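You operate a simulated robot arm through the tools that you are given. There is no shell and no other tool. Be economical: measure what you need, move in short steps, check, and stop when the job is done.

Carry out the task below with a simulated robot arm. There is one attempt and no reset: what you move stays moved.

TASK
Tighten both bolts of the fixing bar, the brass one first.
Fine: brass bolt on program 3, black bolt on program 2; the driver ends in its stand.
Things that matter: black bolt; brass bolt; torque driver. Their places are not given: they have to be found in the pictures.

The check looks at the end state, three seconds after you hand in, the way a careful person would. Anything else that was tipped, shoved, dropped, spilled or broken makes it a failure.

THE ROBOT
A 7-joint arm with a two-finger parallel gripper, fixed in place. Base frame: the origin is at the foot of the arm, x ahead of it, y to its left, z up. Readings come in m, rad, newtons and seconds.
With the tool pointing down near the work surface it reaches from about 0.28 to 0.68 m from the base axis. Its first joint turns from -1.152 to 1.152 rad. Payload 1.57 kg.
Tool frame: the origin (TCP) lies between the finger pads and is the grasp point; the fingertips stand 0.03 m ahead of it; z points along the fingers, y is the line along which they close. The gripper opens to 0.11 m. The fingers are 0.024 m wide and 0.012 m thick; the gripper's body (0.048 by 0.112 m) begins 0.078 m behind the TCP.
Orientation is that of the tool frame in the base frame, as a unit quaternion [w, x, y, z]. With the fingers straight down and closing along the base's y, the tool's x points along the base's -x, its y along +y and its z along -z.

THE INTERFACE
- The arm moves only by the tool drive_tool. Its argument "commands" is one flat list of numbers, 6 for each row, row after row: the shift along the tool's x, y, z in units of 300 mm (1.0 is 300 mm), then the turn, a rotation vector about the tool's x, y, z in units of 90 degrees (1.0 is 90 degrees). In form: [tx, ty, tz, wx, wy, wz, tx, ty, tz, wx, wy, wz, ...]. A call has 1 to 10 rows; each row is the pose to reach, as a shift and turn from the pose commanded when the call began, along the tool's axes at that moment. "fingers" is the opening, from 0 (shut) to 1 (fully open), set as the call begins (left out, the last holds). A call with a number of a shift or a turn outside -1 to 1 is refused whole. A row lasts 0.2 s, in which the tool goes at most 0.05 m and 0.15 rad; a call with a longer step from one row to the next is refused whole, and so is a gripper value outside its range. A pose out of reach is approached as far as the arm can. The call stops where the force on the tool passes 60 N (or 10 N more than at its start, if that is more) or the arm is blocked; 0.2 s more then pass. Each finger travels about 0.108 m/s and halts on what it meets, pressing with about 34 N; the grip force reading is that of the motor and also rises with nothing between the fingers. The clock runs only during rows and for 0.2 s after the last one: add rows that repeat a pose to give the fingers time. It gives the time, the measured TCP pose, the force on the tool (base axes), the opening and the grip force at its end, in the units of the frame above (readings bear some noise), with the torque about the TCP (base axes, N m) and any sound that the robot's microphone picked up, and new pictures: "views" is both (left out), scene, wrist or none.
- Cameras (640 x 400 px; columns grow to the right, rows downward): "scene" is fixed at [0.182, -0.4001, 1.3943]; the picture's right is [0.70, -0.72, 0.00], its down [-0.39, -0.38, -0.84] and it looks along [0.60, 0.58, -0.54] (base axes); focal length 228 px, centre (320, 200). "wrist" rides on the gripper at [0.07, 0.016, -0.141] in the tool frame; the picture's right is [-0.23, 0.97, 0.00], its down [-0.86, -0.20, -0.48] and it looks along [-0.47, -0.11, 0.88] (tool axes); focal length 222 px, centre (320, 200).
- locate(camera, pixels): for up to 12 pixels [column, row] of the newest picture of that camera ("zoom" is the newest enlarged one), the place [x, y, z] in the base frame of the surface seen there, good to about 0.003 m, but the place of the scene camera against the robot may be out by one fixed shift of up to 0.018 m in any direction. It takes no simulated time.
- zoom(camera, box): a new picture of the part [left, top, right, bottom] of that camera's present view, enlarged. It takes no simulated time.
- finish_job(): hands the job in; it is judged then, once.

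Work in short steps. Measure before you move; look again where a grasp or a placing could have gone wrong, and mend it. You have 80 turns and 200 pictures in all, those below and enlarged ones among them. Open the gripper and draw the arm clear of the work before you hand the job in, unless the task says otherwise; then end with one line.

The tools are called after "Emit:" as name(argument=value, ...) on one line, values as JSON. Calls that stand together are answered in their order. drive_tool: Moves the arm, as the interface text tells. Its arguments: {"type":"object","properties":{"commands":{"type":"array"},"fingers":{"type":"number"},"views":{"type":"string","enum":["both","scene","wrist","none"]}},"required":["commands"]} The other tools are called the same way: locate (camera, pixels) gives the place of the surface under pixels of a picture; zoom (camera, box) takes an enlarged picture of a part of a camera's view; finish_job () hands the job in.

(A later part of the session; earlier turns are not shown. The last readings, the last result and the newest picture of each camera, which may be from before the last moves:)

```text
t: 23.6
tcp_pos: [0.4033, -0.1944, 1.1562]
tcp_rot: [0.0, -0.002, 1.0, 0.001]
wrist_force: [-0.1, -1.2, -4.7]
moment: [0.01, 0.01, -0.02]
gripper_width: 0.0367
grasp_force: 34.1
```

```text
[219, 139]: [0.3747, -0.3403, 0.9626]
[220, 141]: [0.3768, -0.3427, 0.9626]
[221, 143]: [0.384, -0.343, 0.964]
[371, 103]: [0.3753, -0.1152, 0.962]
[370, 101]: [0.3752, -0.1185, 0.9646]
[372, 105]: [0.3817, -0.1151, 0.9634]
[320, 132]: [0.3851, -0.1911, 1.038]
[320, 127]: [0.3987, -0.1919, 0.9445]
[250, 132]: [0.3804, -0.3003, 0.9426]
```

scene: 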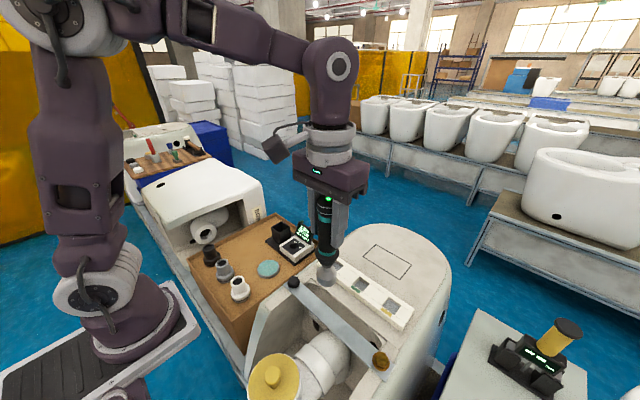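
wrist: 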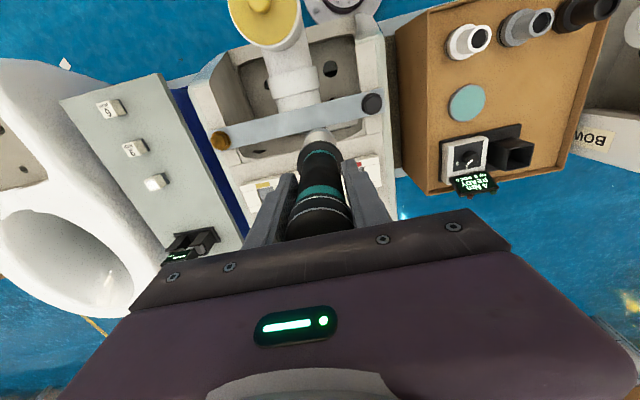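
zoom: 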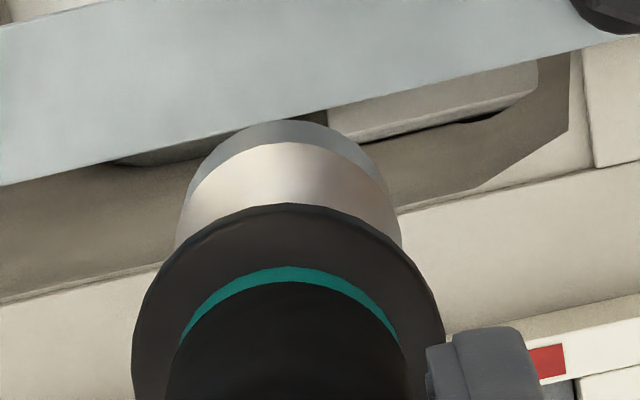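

Refined centres: brass ≈ (0.381, −0.345, 0.963), black ≈ (0.3816, −0.1145, 0.963); the socket is centred on the tool axis. Hovering over brass with the tip about 25 mm above it.

Emit:
drive_tool(commands=[0.0186, -0.1255, 0, 0, 0, 0, 0.0372, -0.251, 0, 0, 0, 0, 0.0557, -0.3765, 0.02, 0, 0, 0, 0.0743, -0.502, 0.087, 0, 0, 0], views="both")

Emit:
zoom(camera="scene", box=[340, 280, 440, 380])

Emit:
zoom(camera="wrist", box=[270, 100, 370, 170])

```text
t: 24.6
tcp_pos: [0.3811, -0.3462, 1.1331]
tcp_rot: [0.0, -0.001, 1.0, 0.001]
wrist_force: [-0.3, -0.3, -4.9]
moment: [0.02, 0.01, 0.0]
gripper_width: 0.0363
grasp_force: 33.6
```

scene: 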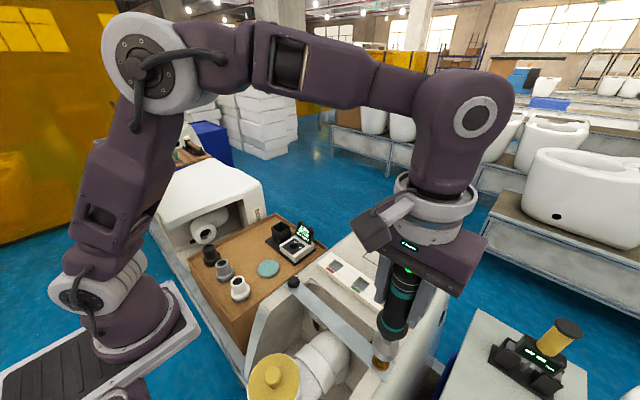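
wrist: 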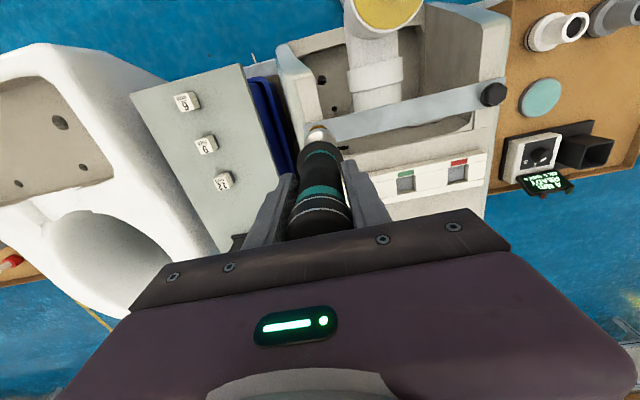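

```text
4.00 times, centred on (390, 330) of scene
```

zoom: 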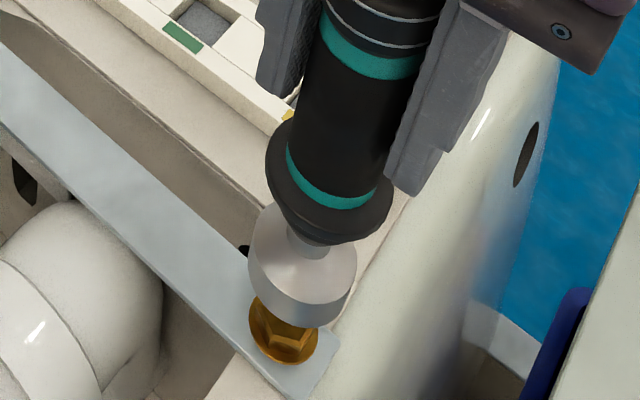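

```text
5.71 times, centred on (320, 135) of wrist
```

zoom: 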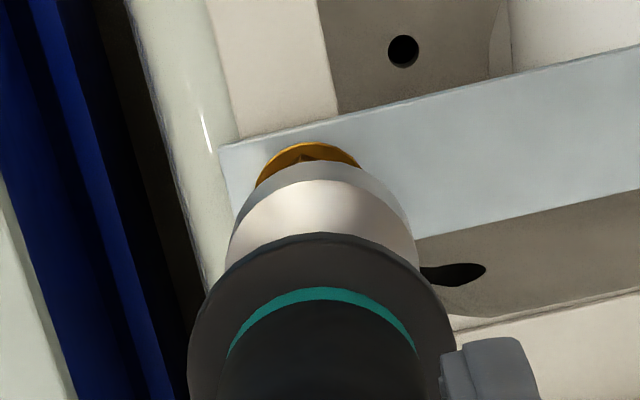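

The flange (centre ~u 318) seems a few mm left of the socket axis (320.5). I'll shift +x by 50 mm to see the bolt head unobstructed and measure it better.

Emit:
drive_tool(commands=[-0.0833, 0, 0, 0, 0, 0, -0.1667, 0, 0, 0, 0, 0, -0.1667, 0, 0, 0, 0, 0], views="wrist")

Emit:
zoom(camera="wrist", box=[288, 80, 352, 120])

Emit:
locate(camera="wrist", pixels=[[315, 100], [317, 100], [319, 100], [321, 100], [317, 97], [317, 103], [320, 103], [317, 106], [317, 94]])

```text
t: 25.4
tcp_pos: [0.4292, -0.3448, 1.1323]
tcp_rot: [0.0, 0.0, 1.0, 0.0]
wrist_force: [-0.5, -0.1, -4.6]
moment: [-0.01, -0.01, -0.03]
gripper_width: 0.0368
grasp_force: 33.7
```

wrist: 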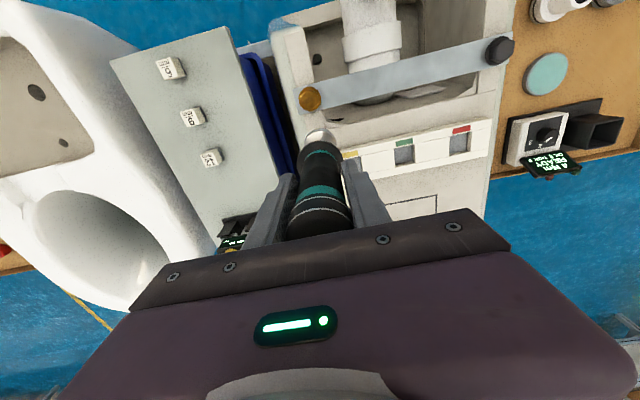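

```text
10.00 times, centred on (320, 100) of wrist
```

zoom: 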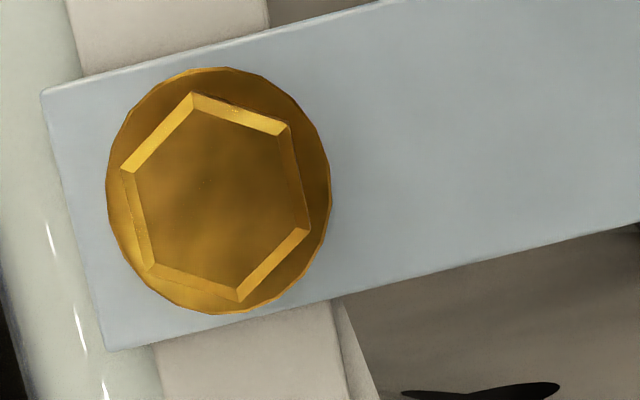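

```text
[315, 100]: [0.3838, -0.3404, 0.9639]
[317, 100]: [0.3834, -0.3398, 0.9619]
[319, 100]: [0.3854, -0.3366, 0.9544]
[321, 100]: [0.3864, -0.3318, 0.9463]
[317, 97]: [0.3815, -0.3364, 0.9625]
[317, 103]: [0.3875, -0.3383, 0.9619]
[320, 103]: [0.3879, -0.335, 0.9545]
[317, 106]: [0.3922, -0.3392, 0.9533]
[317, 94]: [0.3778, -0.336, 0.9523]
```

Refined brass centre ≈ (0.3815, −0.3477). I'll move over it and down to just above the head.

Emit:
drive_tool(commands=[0.081, -0.0073, 0, 0, 0, 0, 0.1623, -0.0073, 0, 0, 0, 0, 0.1623, -0.0073, 0.04, 0, 0, 0, 0.1623, -0.0073, 0.065, 0, 0, 0, 0.1623, -0.0073, 0.065, 0, 0, 0], views="both")

Emit:
zoom(camera="scene", box=[350, 320, 420, 390])

```text
t: 26.6
tcp_pos: [0.3794, -0.3454, 1.1124]
tcp_rot: [0.0, -0.001, 1.0, 0.0]
wrist_force: [0.2, 0.3, -5.3]
moment: [-0.01, -0.01, 0.01]
gripper_width: 0.0367
grasp_force: 34.6
```

scene: 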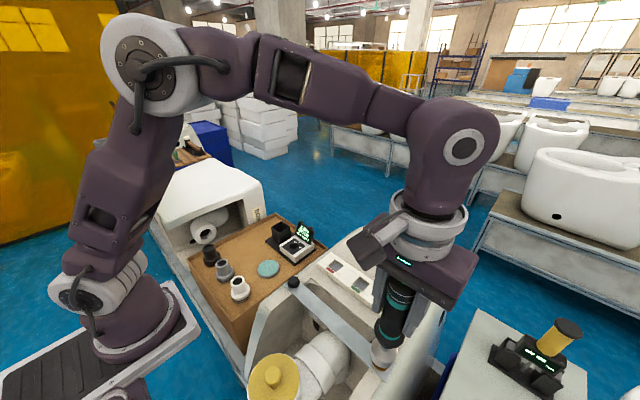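
wrist: 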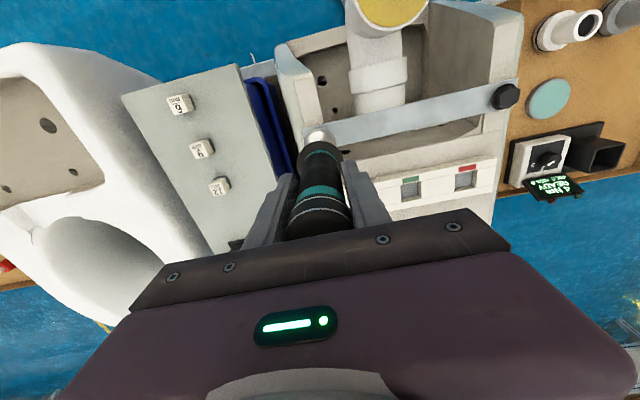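

```text
5.71 times, centred on (385, 355) of scene
```

zoom: 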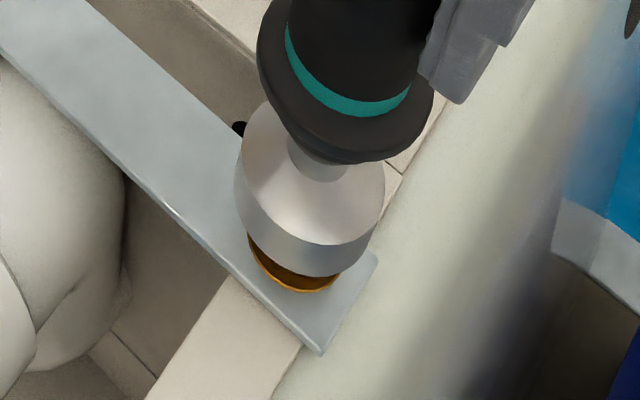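

Pose readings show about 1 mm noise, so I'll hold briefly for two more readings before touching.

Emit:
drive_tool(commands=[0, 0, 0, 0, 0, 0], views="none")

Emit:
drive_tool(commands=[0, 0, 0, 0, 0, 0], views="none")

Emit:
zoom(camera="wrist", box=[288, 110, 352, 150])

```text
t: 27.0
tcp_pos: [0.3799, -0.3448, 1.111]
tcp_rot: [0.0, -0.001, 1.0, 0.0]
wrist_force: [0.0, 0.2, -5.5]
moment: [-0.02, 0.04, 0.04]
gripper_width: 0.0366
grasp_force: 33.5
```

```text
t: 27.4
tcp_pos: [0.3791, -0.3459, 1.1111]
tcp_rot: [0.0, -0.001, 1.0, 0.0]
wrist_force: [0.1, -0.6, -4.9]
moment: [0.0, 0.01, 0.0]
gripper_width: 0.0368
grasp_force: 33.8
```

```text
10.00 times, centred on (320, 130) of wrist
```

zoom: 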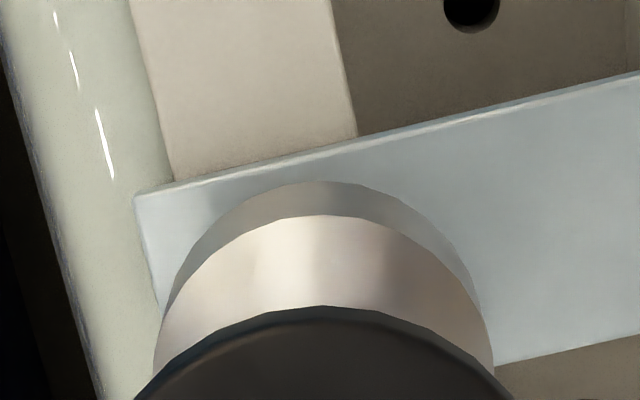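

Steady pose is (0.3795, −0.3454). I'll correct by (+1.3, −1.6) mm and descend slowly in 2 mm rows, watching force.

Emit:
drive_tool(commands=[-0.0043, -0.0053, 0, 0, 0, 0, -0.0043, -0.0053, 0.007, 0, 0, 0, -0.0043, -0.0053, 0.014, 0, 0, 0, -0.0043, -0.0053, 0.021, 0, 0, 0, -0.0043, -0.0053, 0.027, 0, 0, 0, -0.0043, -0.0053, 0.033, 0, 0, 0], views="both")

Emit:
zoom(camera="scene", box=[350, 320, 420, 390])

Emit:
zoom(camera="scene", box=[265, 210, 329, 264])

```text
t: 28.8
tcp_pos: [0.3814, -0.3473, 1.1004]
tcp_rot: [-0.001, -0.001, 1.0, 0.001]
wrist_force: [-3.5, 1.0, -4.0]
moment: [0.03, 0.53, 0.02]
gripper_width: 0.0365
grasp_force: 33.7
```

scene: 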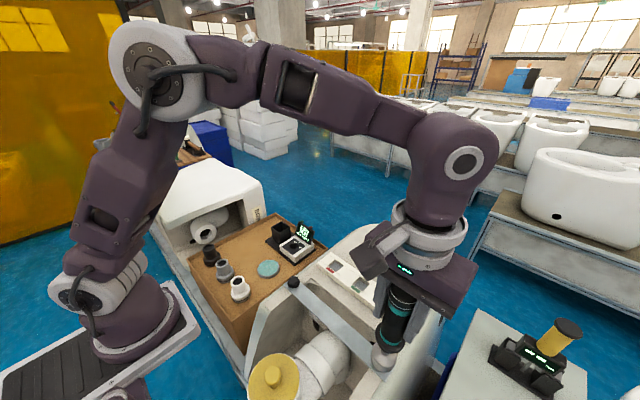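
wrist: 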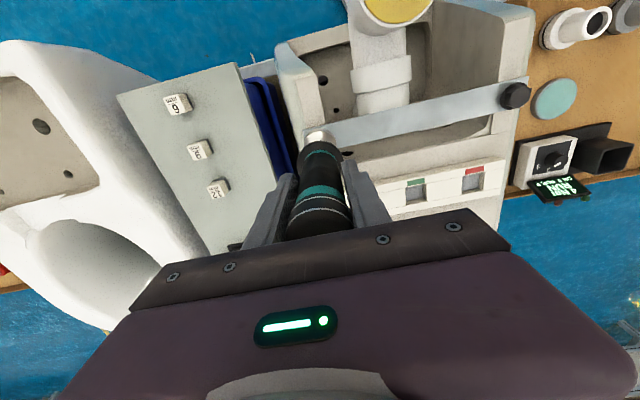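

```text
5.71 times, centred on (385, 355) of scene
```

zoom: 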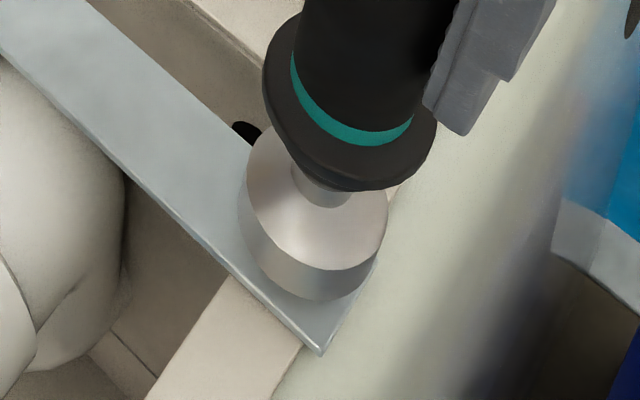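

```text
7.41 times, centred on (297, 237) of scene
```

zoom: 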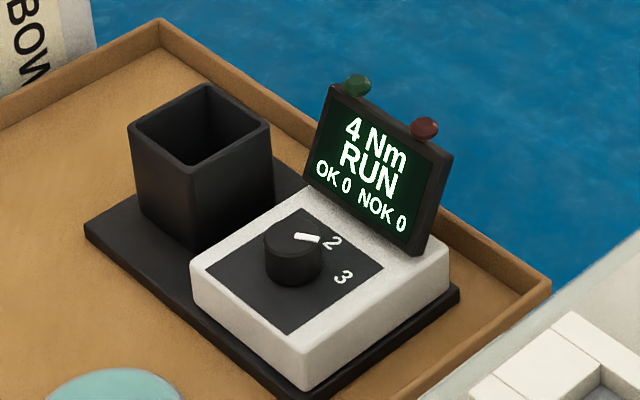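

The socket slid over the head and the display says RUN. I'll hold steady and wait for the result.

Emit:
drive_tool(commands=[0.003, 0, 0.002, 0, 0, 0, 0.003, 0, 0.002, 0, 0, 0, 0.003, 0, 0.002, 0, 0, 0, 0.003, 0, 0.002, 0, 0, 0, 0.003, 0, 0.002, 0, 0, 0], views="scene")

Emit:
zoom(camera="scene", box=[265, 210, 329, 264])

```text
t: 30.0
tcp_pos: [0.3803, -0.3486, 1.099]
tcp_rot: [0.0, -0.001, 1.0, 0.001]
wrist_force: [0.4, 1.6, -4.7]
moment: [0.18, 0.09, 0.0]
gripper_width: 0.0368
grasp_force: 33.8
```

scene: 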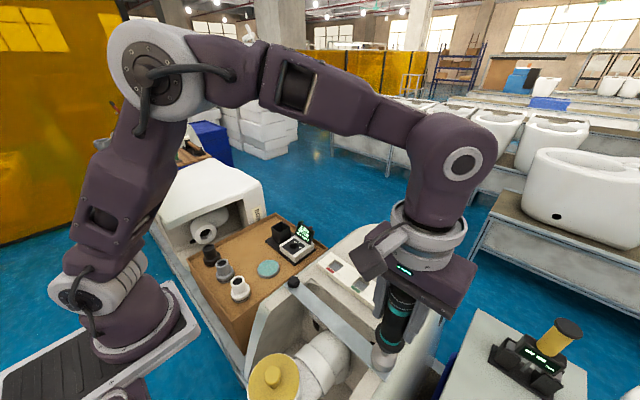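

```text
7.41 times, centred on (297, 237) of scene
```

zoom: 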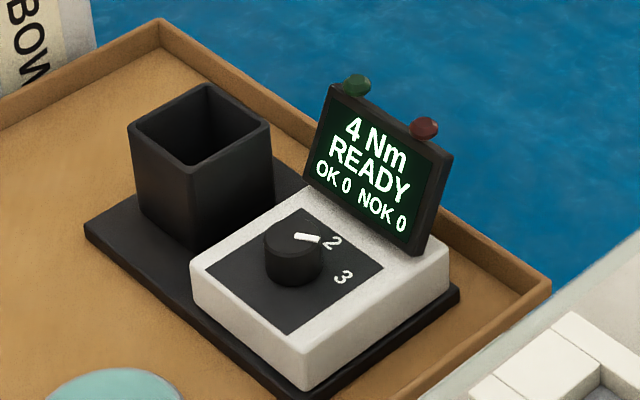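

It went back to READY, so it only runs with axial push and wants to be followed down. I'll press down gradually.

Emit:
drive_tool(commands=[0, 0, 0.004, 0, 0, 0, 0, 0, 0.008, 0, 0, 0, 0, 0, 0.012, 0, 0, 0, 0, 0, 0.016, 0, 0, 0, 0, 0, 0.02, 0, 0, 0, 0, 0, 0.024, 0, 0, 0], views="scene")

Emit:
zoom(camera="scene", box=[265, 210, 329, 264])

```text
t: 31.4
tcp_pos: [0.3819, -0.3485, 1.093]
tcp_rot: [-0.001, -0.001, 1.0, 0.001]
wrist_force: [-2.5, 3.0, -3.9]
moment: [0.31, 0.44, -0.01]
gripper_width: 0.0367
grasp_force: 34.5
```

scene: 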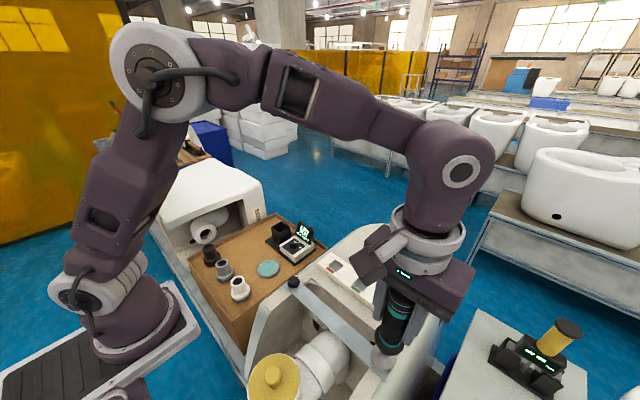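

```text
7.41 times, centred on (297, 237) of scene
```

zoom: 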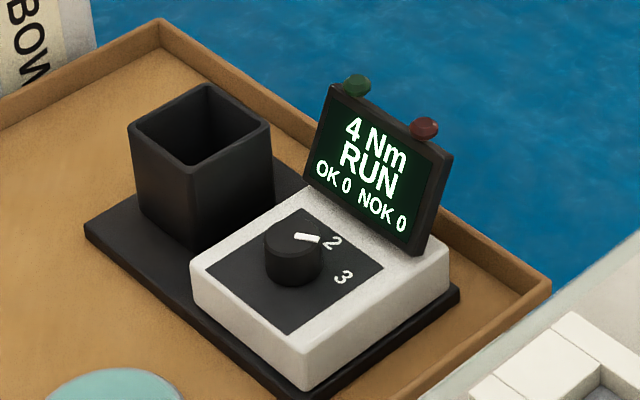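

RUN again with no axial reaction yet. I'll keep following down gently with a small lateral relief.

Emit:
drive_tool(commands=[0.002, 0.002, 0.004, 0, 0, 0, 0.002, 0.002, 0.008, 0, 0, 0, 0.002, 0.002, 0.012, 0, 0, 0, 0.002, 0.002, 0.016, 0, 0, 0, 0.002, 0.002, 0.02, 0, 0, 0, 0.002, 0.002, 0.024, 0, 0, 0], views="scene")

Emit:
zoom(camera="scene", box=[265, 210, 329, 264])

Emit:
zoom(camera="scene", box=[350, 320, 420, 390])

```text
t: 32.8
tcp_pos: [0.3797, -0.3473, 1.0867]
tcp_rot: [0.0, 0.0, 1.0, -0.001]
wrist_force: [0.4, 0.8, 22.3]
moment: [0.27, -0.04, 0.01]
gripper_width: 0.037
grasp_force: 34.1
```

scene: 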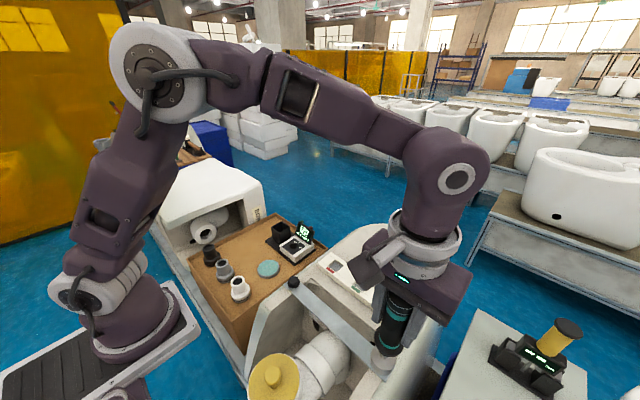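

```text
7.41 times, centred on (297, 237) of scene
```

zoom: 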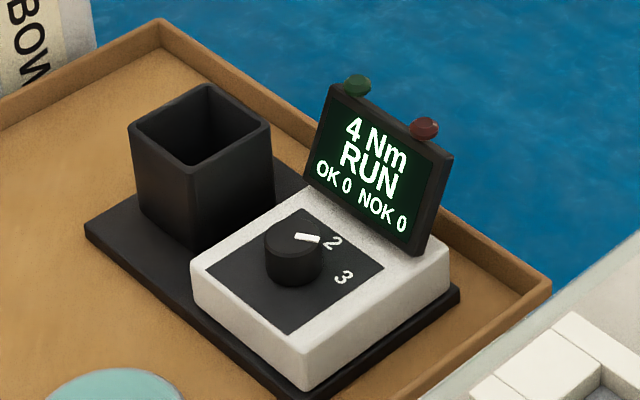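

```text
5.71 times, centred on (385, 355) of scene
```

zoom: 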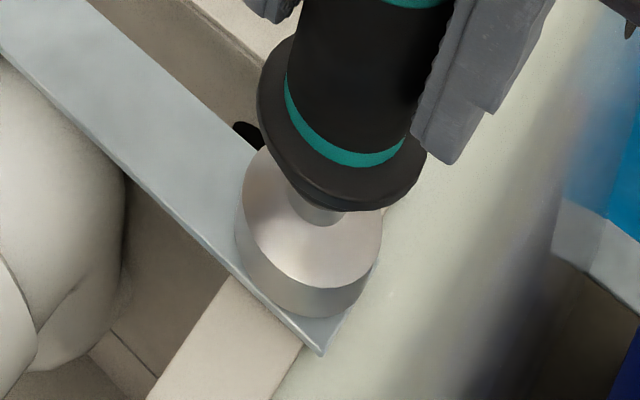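

Now a real axial contact (27 N net), still RUN. I'll hold this press.

Emit:
drive_tool(commands=[0, 0, 0.002, 0, 0, 0, 0, 0, 0.003, 0, 0, 0, 0, 0, 0.003, 0, 0, 0, 0, 0, 0.003, 0, 0, 0, 0, 0, 0.003, 0, 0, 0], views="scene")

Emit:
zoom(camera="scene", box=[265, 210, 329, 264])

```text
t: 34.0
tcp_pos: [0.3792, -0.3477, 1.0871]
tcp_rot: [0.0, 0.0, 1.0, 0.0]
wrist_force: [0.3, -4.5, 21.7]
moment: [-0.21, -0.03, 0.0]
gripper_width: 0.0362
grasp_force: 34.3
```

scene: 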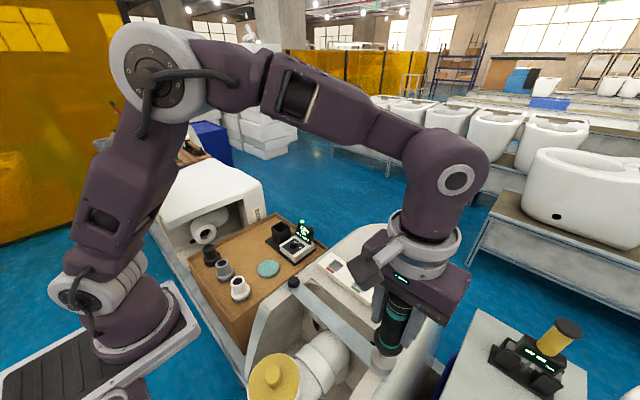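

```text
7.41 times, centred on (297, 237) of scene
```

zoom: 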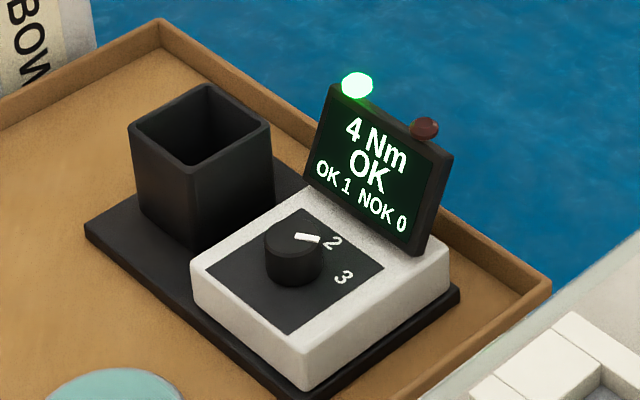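

OK 1, green light. I'll lift straight off the bolt.

Emit:
drive_tool(commands=[0, 0, -0.03, 0, 0, 0, 0, 0, -0.09, 0, 0, 0, 0, 0, -0.16, 0, 0, 0, 0, 0, -0.22, 0, 0, 0], views="both")

Emit:
zoom(camera="scene", box=[265, 210, 329, 264])

Emit:
zoom(camera="scene", box=[340, 290, 430, 390])

```text
t: 35.0
tcp_pos: [0.3796, -0.3456, 1.1521]
tcp_rot: [0.001, 0.0, 1.0, 0.001]
wrist_force: [-0.3, 0.3, -5.2]
moment: [0.04, -0.02, 0.0]
gripper_width: 0.0367
grasp_force: 33.7
```

scene: 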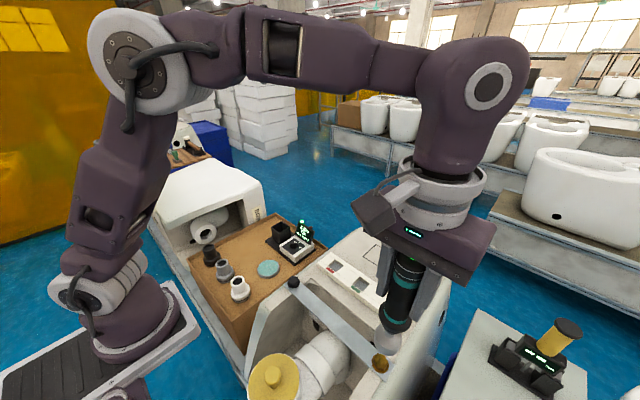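
wrist: 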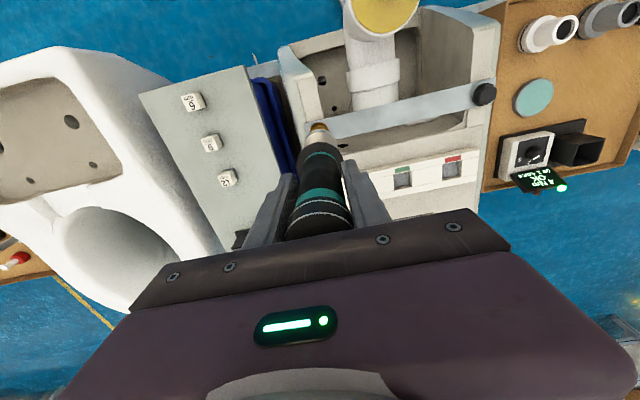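

```text
7.41 times, centred on (297, 237) of scene
```

zoom: 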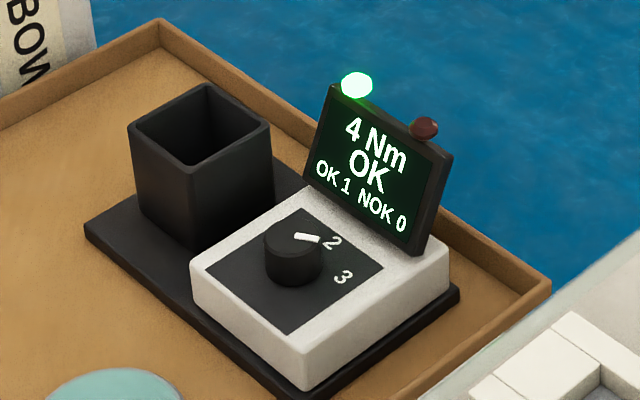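

```text
4.00 times, centred on (385, 340) of scene
```

zoom: 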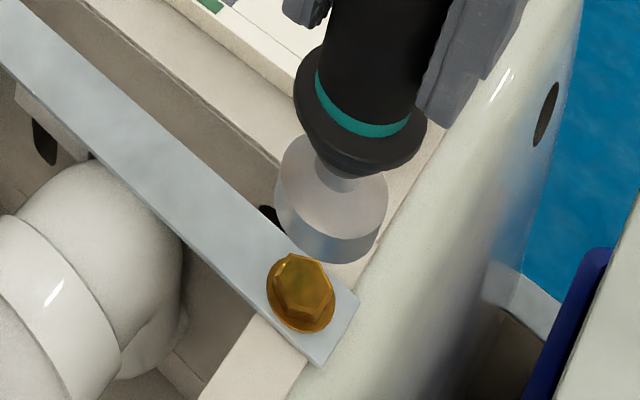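

Brass is seated and its pose was ≈(0.380, −0.347). Now I'll carry the driver back to the stand.

Emit:
drive_tool(commands=[-0.028, 0.159, 0, 0, 0, 0, -0.056, 0.318, 0, 0, 0, 0, -0.084, 0.477, 0, 0, 0, 0, -0.112, 0.636, 0, 0, 0, 0, -0.14, 0.795, 0, 0, 0, 0, -0.167, 0.953, 0, 0, 0, 0], views="none")

Emit:
drive_tool(commands=[-0.0467, 0.14, 0.0333, 0, 0, 0, -0.0933, 0.28, 0.0667, 0, 0, 0, -0.14, 0.42, 0.1, 0, 0, 0, -0.1867, 0.56, 0.1333, 0, 0, 0, -0.233, 0.7, 0.1667, 0, 0, 0], views="none")

```text
t: 36.4
tcp_pos: [0.4286, -0.0612, 1.1497]
tcp_rot: [0.0, -0.001, 1.0, 0.0]
wrist_force: [0.2, 1.0, -5.4]
moment: [-0.04, 0.04, -0.02]
gripper_width: 0.0364
grasp_force: 34.1
```

```text
t: 37.6
tcp_pos: [0.4967, 0.1523, 1.1004]
tcp_rot: [-0.001, -0.001, 1.0, 0.0]
wrist_force: [-0.5, 0.0, -5.8]
moment: [-0.04, 0.04, 0.0]
gripper_width: 0.0367
grasp_force: 33.2
```

Emit:
drive_tool(commands=[-0.09, 0.0855, 0.0833, 0, 0, 0, -0.18, 0.171, 0.1667, 0, 0, 0, -0.27, 0.2565, 0.25, 0, 0, 0, -0.359, 0.342, 0.333, 0, 0, 0, -0.359, 0.342, 0.333, 0, 0, 0], views="none")

Emit:
drive_tool(commands=[0, 0, 0, 0, 0, 0], views="both")

Emit:
zoom(camera="wrist", box=[260, 90, 380, 170])

Emit:
zoom(camera="scene", box=[240, 170, 330, 260])

```text
t: 38.8
tcp_pos: [0.6059, 0.2511, 1.001]
tcp_rot: [-0.001, 0.0, 1.0, 0.0]
wrist_force: [-0.3, -0.8, -5.1]
moment: [0.05, 0.02, 0.01]
gripper_width: 0.0364
grasp_force: 33.8
```

```text
t: 39.2
tcp_pos: [0.6058, 0.2516, 1.0006]
tcp_rot: [0.001, -0.001, 1.0, 0.0]
wrist_force: [-0.5, 0.7, -5.1]
moment: [-0.02, -0.01, 0.03]
gripper_width: 0.0365
grasp_force: 33.8
```

scene: 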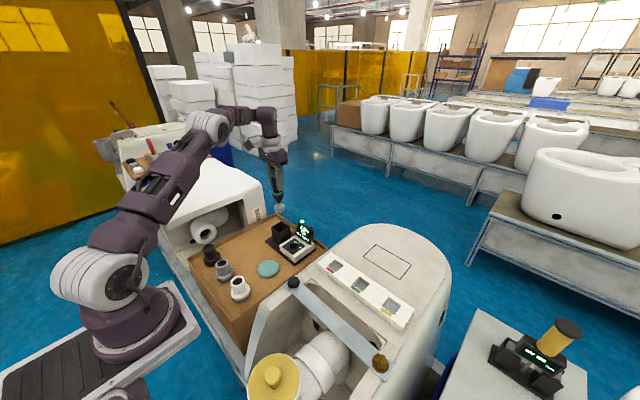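
wrist: 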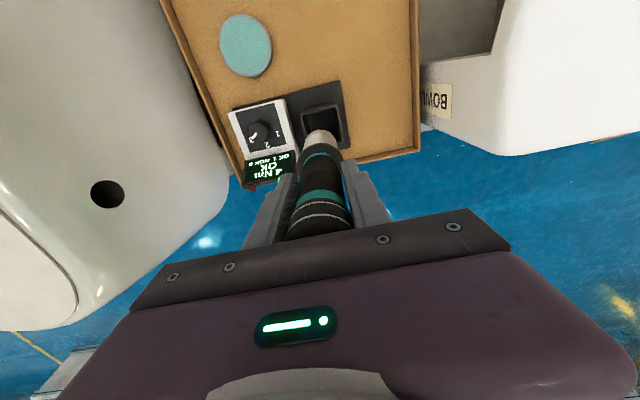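

```text
5.00 times, centred on (320, 130) of wrist
```

zoom: 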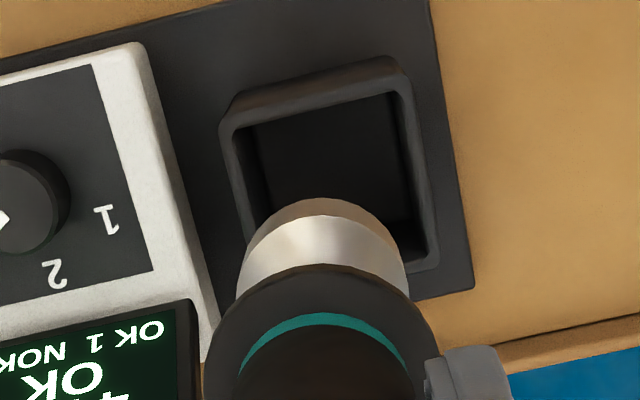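

```text
4.44 times, centred on (285, 215) of scene
```

zoom: 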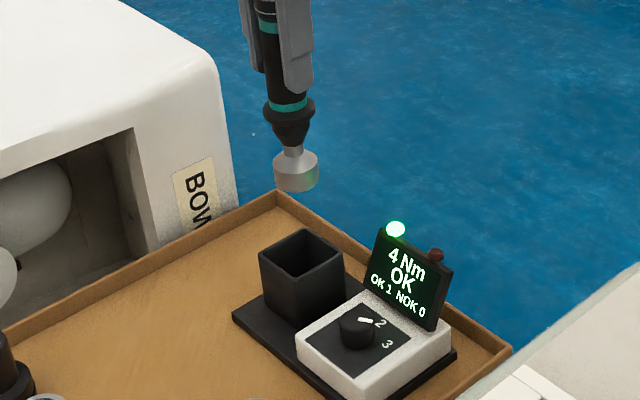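

The stand opening sits ahead as expected. I'll correct by (−1.2, +3.0) mm and lower to z ≈ 0.859, slowing near the end.

Emit:
drive_tool(commands=[0.004, 0.01, 0.02, 0, 0, 0, 0.004, 0.01, 0.1, 0, 0, 0, 0.004, 0.01, 0.18, 0, 0, 0, 0.004, 0.01, 0.26, 0, 0, 0, 0.004, 0.01, 0.33, 0, 0, 0, 0.004, 0.01, 0.39, 0, 0, 0, 0.004, 0.01, 0.43, 0, 0, 0, 0.004, 0.01, 0.455, 0, 0, 0, 0.004, 0.01, 0.468, 0, 0, 0, 0.004, 0.01, 0.468, 0, 0, 0], views="both")

Emit:
zoom(camera="scene", box=[240, 170, 330, 260])

```text
t: 41.4
tcp_pos: [0.6057, 0.2548, 0.8606]
tcp_rot: [0.001, 0.0, 1.0, 0.0]
wrist_force: [-0.4, -0.8, -4.7]
moment: [-0.03, 0.04, 0.0]
gripper_width: 0.0367
grasp_force: 34.2
```

scene: 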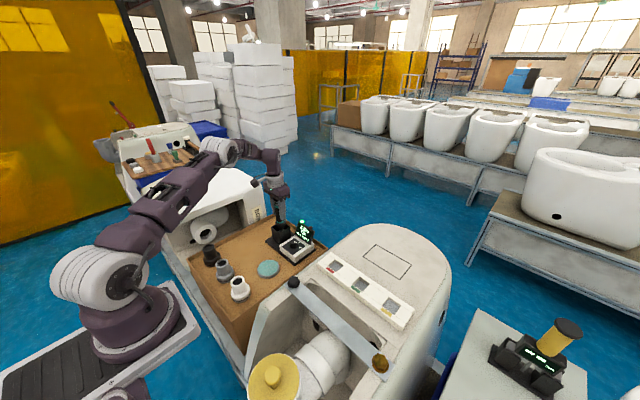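
wrist: 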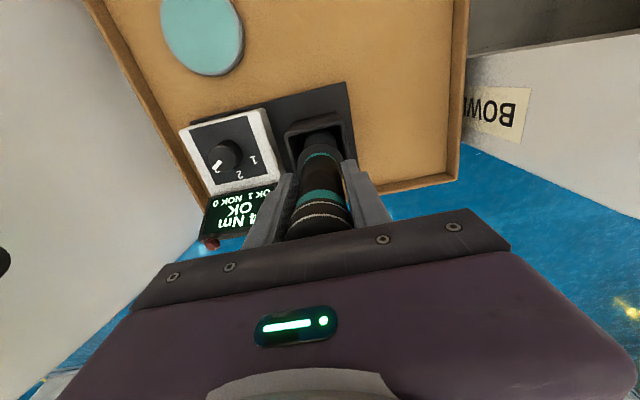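

```text
4.44 times, centred on (285, 215) of scene
```

zoom: 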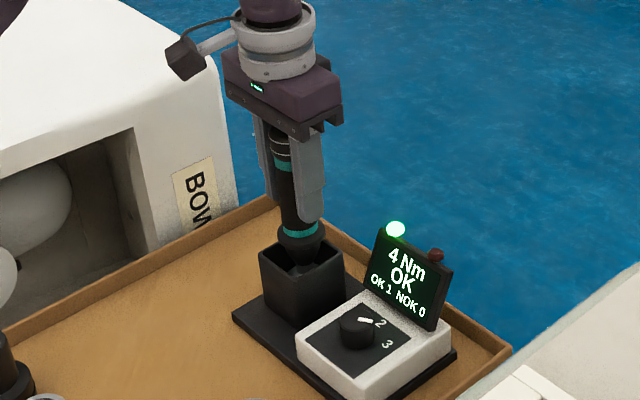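

Inside the stand without contact. I'll lower a few more mm until it rests on the bottom.

Emit:
drive_tool(commands=[0.002, 0, 0.004, 0, 0, 0, 0.002, 0, 0.008, 0, 0, 0, 0.002, 0, 0.012, 0, 0, 0], views="none")

```text
t: 42.2
tcp_pos: [0.6058, 0.2544, 0.8586]
tcp_rot: [0.0, -0.001, 1.0, 0.0]
wrist_force: [-0.4, 0.4, -4.6]
moment: [-0.01, 0.05, -0.01]
gripper_width: 0.0366
grasp_force: 34.3
```

Emit:
drive_tool(commands=[0, 0, 0.003, 0, 0, 0, 0, 0, 0.006, 0, 0, 0, 0, 0, 0.009, 0, 0, 0, 0, 0, 0.012, 0, 0, 0], views="none")

```text
t: 43.2
tcp_pos: [0.6058, 0.2551, 0.8546]
tcp_rot: [0.0, -0.001, 1.0, 0.0]
wrist_force: [-5.1, -1.2, 9.8]
moment: [-0.31, 0.52, -0.09]
gripper_width: 0.0364
grasp_force: 33.7
```

Contact with the stand floor. Releasing.

Emit:
drive_tool(commands=[0, 0, -0.003, 0, 0, 0, 0, 0, -0.003, 0, 0, 0, 0, 0, -0.003, 0, 0, 0], fingers=0.75, views="wrist")

Emit:
zoom(camera="scene", box=[240, 170, 330, 260])

```text
t: 44.0
tcp_pos: [0.6058, 0.255, 0.8551]
tcp_rot: [0.0, -0.001, 1.0, 0.0]
wrist_force: [1.2, -0.3, -0.6]
moment: [0.02, -0.01, 0.01]
gripper_width: 0.0823
grasp_force: 0.0
```

wrist: 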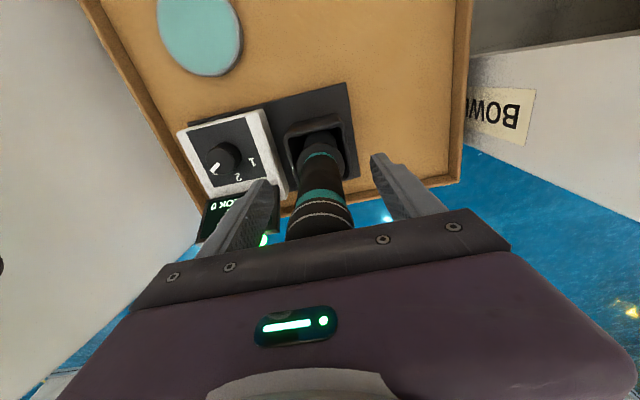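

```text
4.44 times, centred on (285, 215) of scene
```

zoom: 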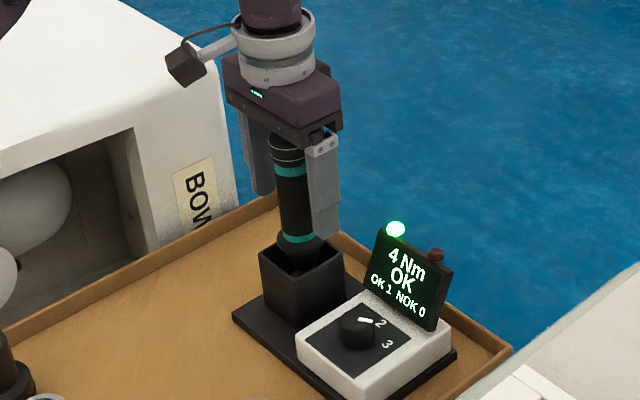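

The driver stands upright. I'll rise clear, then move over the knob at yaw −25° with the fingers at 0.05 m.

Emit:
drive_tool(commands=[0, 0, -0.08, 0, 0, 0, 0, 0, -0.22, 0, 0, 0, 0, 0, -0.36, 0, 0, 0, 0, 0, -0.48, 0, 0, 0], views="none")

Emit:
drive_tool(commands=[0.0148, -0.087, 0, 0, 0, -0.0708, 0.0297, -0.174, 0, 0, 0, -0.1415, 0.0445, -0.261, 0, 0, 0, -0.2123, 0.0593, -0.348, 0, 0, 0, -0.283, 0.0593, -0.348, 0, 0, 0, -0.283], fingers=0.45, views="wrist")

Emit:
zoom(camera="wrist", box=[284, 95, 364, 155])

```text
t: 45.0
tcp_pos: [0.6051, 0.2583, 0.998]
tcp_rot: [0.001, -0.001, 1.0, 0.0]
wrist_force: [-0.3, 0.2, -0.5]
moment: [0.03, -0.02, 0.02]
gripper_width: 0.0825
grasp_force: 0.1
```

```text
t: 46.2
tcp_pos: [0.5869, 0.152, 0.9979]
tcp_rot: [0.0, -0.223, 0.975, 0.0]
wrist_force: [-0.2, -0.4, -0.7]
moment: [0.03, 0.02, -0.01]
gripper_width: 0.0496
grasp_force: 0.1
```

wrist: 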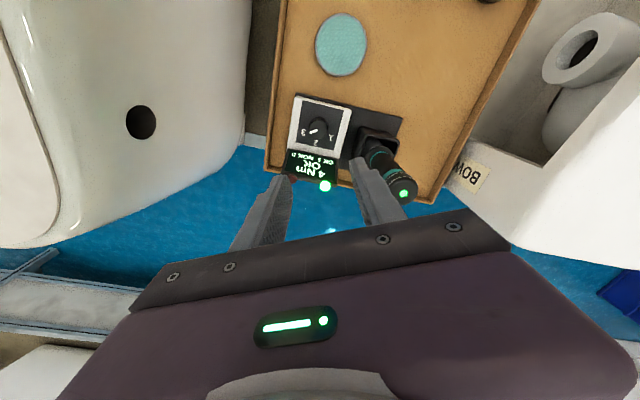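

```text
6.67 times, centred on (324, 125) of wrist
```

zoom: 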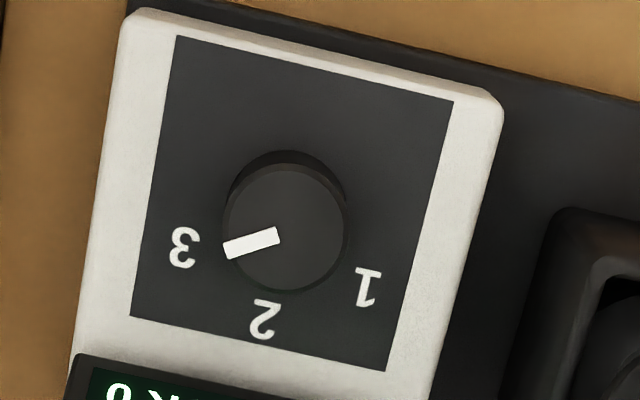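

Centring by under 2 mm and descending over the knob.

Emit:
drive_tool(commands=[0, -0.006, 0.15, 0, 0, 0, 0, -0.006, 0.3, 0, 0, 0, 0, -0.006, 0.45, 0, 0, 0, 0, -0.006, 0.6, 0, 0, 0, 0, -0.006, 0.67, 0, 0, 0, 0, -0.006, 0.71, 0, 0, 0], views="none")

Emit:
drive_tool(commands=[0, 0, 0, 0, 0, 0, 0, 0, 0, 0, 0, 0], fingers=0.15, views="wrist")

```text
t: 47.6
tcp_pos: [0.5864, 0.1503, 0.7863]
tcp_rot: [-0.001, -0.222, 0.975, 0.0]
wrist_force: [0.6, 0.3, 0.4]
moment: [0.0, 0.0, 0.02]
gripper_width: 0.0491
grasp_force: 0.0
```

```text
t: 48.2
tcp_pos: [0.586, 0.1497, 0.7865]
tcp_rot: [0.0, -0.222, 0.975, 0.001]
wrist_force: [-1.1, 5.7, -3.4]
moment: [-0.07, -0.38, 0.01]
gripper_width: 0.0305
grasp_force: 39.6
```

wrist: 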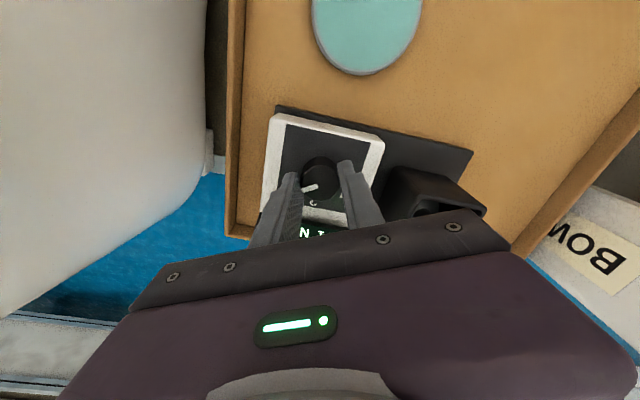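

Gripped centrally with little side load. Turning −60° (3 → 2).

Emit:
drive_tool(commands=[0, 0, 0, 0, 0, -0.08, -0.002, -0.001, 0, 0, 0, -0.165, -0.004, -0.001, 0, 0, 0, -0.25, -0.005, -0.002, 0, 0, 0, -0.335, -0.005, -0.002, 0, 0, 0, -0.42, -0.005, -0.002, 0, 0, 0, -0.5, -0.005, -0.002, 0, 0, 0, -0.585, -0.005, -0.002, 0, 0, 0, -0.667], views="wrist")

Emit:
drive_tool(commands=[0, 0, 0, 0, 0, 0, 0, 0, 0, 0, 0, 0], fingers=0.45, views="none")

Emit:
drive_tool(commands=[0, 0, -0.15, 0, 0, 0, 0, 0, -0.31, 0, 0, 0, 0, 0, -0.47, 0, 0, 0, 0, 0, -0.63, 0, 0, 0, 0, 0, -0.71, 0, 0, 0], views="wrist")

Emit:
zoom(camera="scene", box=[265, 210, 329, 264])

Emit:
zoom(camera="wrist", box=[272, 90, 368, 150])

```text
t: 50.0
tcp_pos: [0.5878, 0.1498, 0.7856]
tcp_rot: [-0.001, -0.68, 0.733, 0.002]
wrist_force: [-37.2, 12.7, 16.3]
moment: [0.04, 0.93, 0.01]
gripper_width: 0.0306
grasp_force: 39.9
```

wrist: 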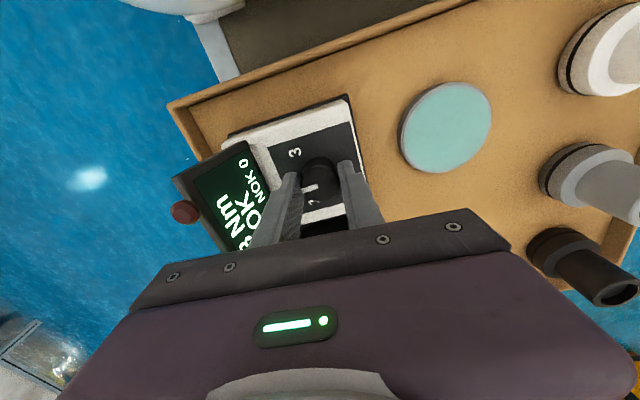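

```text
t: 50.6
tcp_pos: [0.5898, 0.1481, 0.7865]
tcp_rot: [0.0, -0.679, 0.734, -0.001]
wrist_force: [-0.3, -0.3, -0.4]
moment: [0.01, 0.02, 0.0]
gripper_width: 0.0497
grasp_force: 0.1
```

```text
t: 51.8
tcp_pos: [0.5868, 0.1498, 0.9963]
tcp_rot: [-0.001, -0.679, 0.734, 0.0]
wrist_force: [0.5, 0.2, -0.4]
moment: [0.0, -0.04, 0.03]
gripper_width: 0.0496
grasp_force: 0.1
```

wrist: 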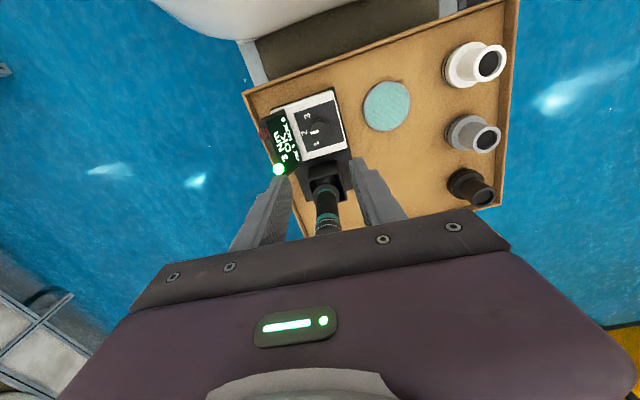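

```text
7.41 times, centred on (297, 237) of scene
```

zoom: 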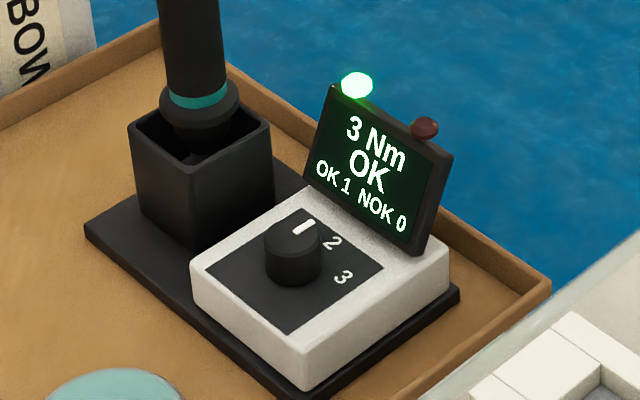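

```text
6.67 times, centred on (320, 120) of wrist
```

zoom: 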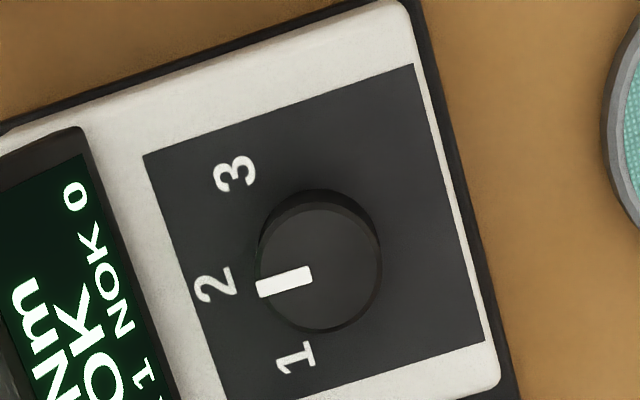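

Mark on 2, display 3 Nm, driver upright. I'll go back over the driver at yaw 0.

Emit:
drive_tool(commands=[-0.0354, -0.0035, 0, 0, 0, 0.095, -0.0709, -0.007, 0, 0, 0, 0.19, -0.1063, -0.0105, 0, 0, 0, 0.285, -0.1418, -0.014, 0, 0, 0, 0.38, -0.1772, -0.0175, 0, 0, 0, 0.475, -0.2127, -0.021, 0, 0, 0, 0.57, -0.2481, -0.0245, 0, 0, 0, 0.665, -0.2836, -0.028, 0, 0, 0, 0.76, -0.319, -0.0315, 0, 0, 0, 0.855, -0.3545, -0.035, 0, 0, 0, 0.95], fingers=0.75, views="none")

Emit:
drive_tool(commands=[0, 0, 0, 0, 0, 0], views="wrist")

Emit:
zoom(camera="wrist", box=[240, 120, 400, 220])

```text
t: 54.0
tcp_pos: [0.607, 0.2539, 0.9969]
tcp_rot: [0.0, 0.001, 1.0, 0.001]
wrist_force: [-0.4, 0.3, -0.4]
moment: [-0.01, -0.01, 0.0]
gripper_width: 0.0827
grasp_force: 0.1
```

```text
t: 54.4
tcp_pos: [0.6076, 0.255, 0.998]
tcp_rot: [0.001, -0.003, 1.0, 0.0]
wrist_force: [0.0, -0.8, -0.4]
moment: [-0.01, 0.0, -0.01]
gripper_width: 0.0827
grasp_force: 0.0
```

wrist: 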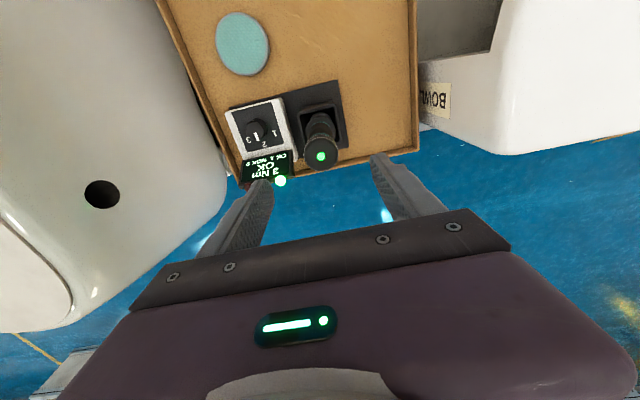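

```text
4.00 times, centred on (320, 170) of wrist
```

zoom: 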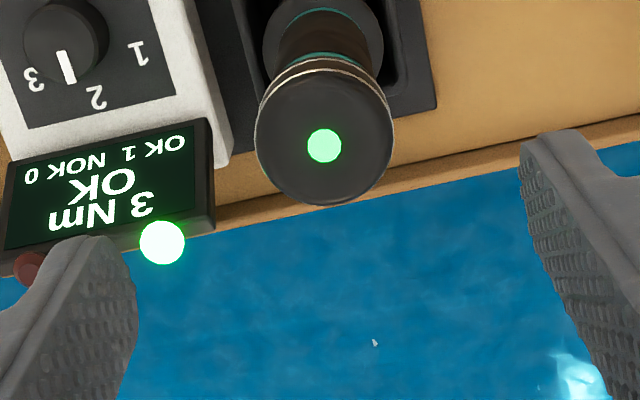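

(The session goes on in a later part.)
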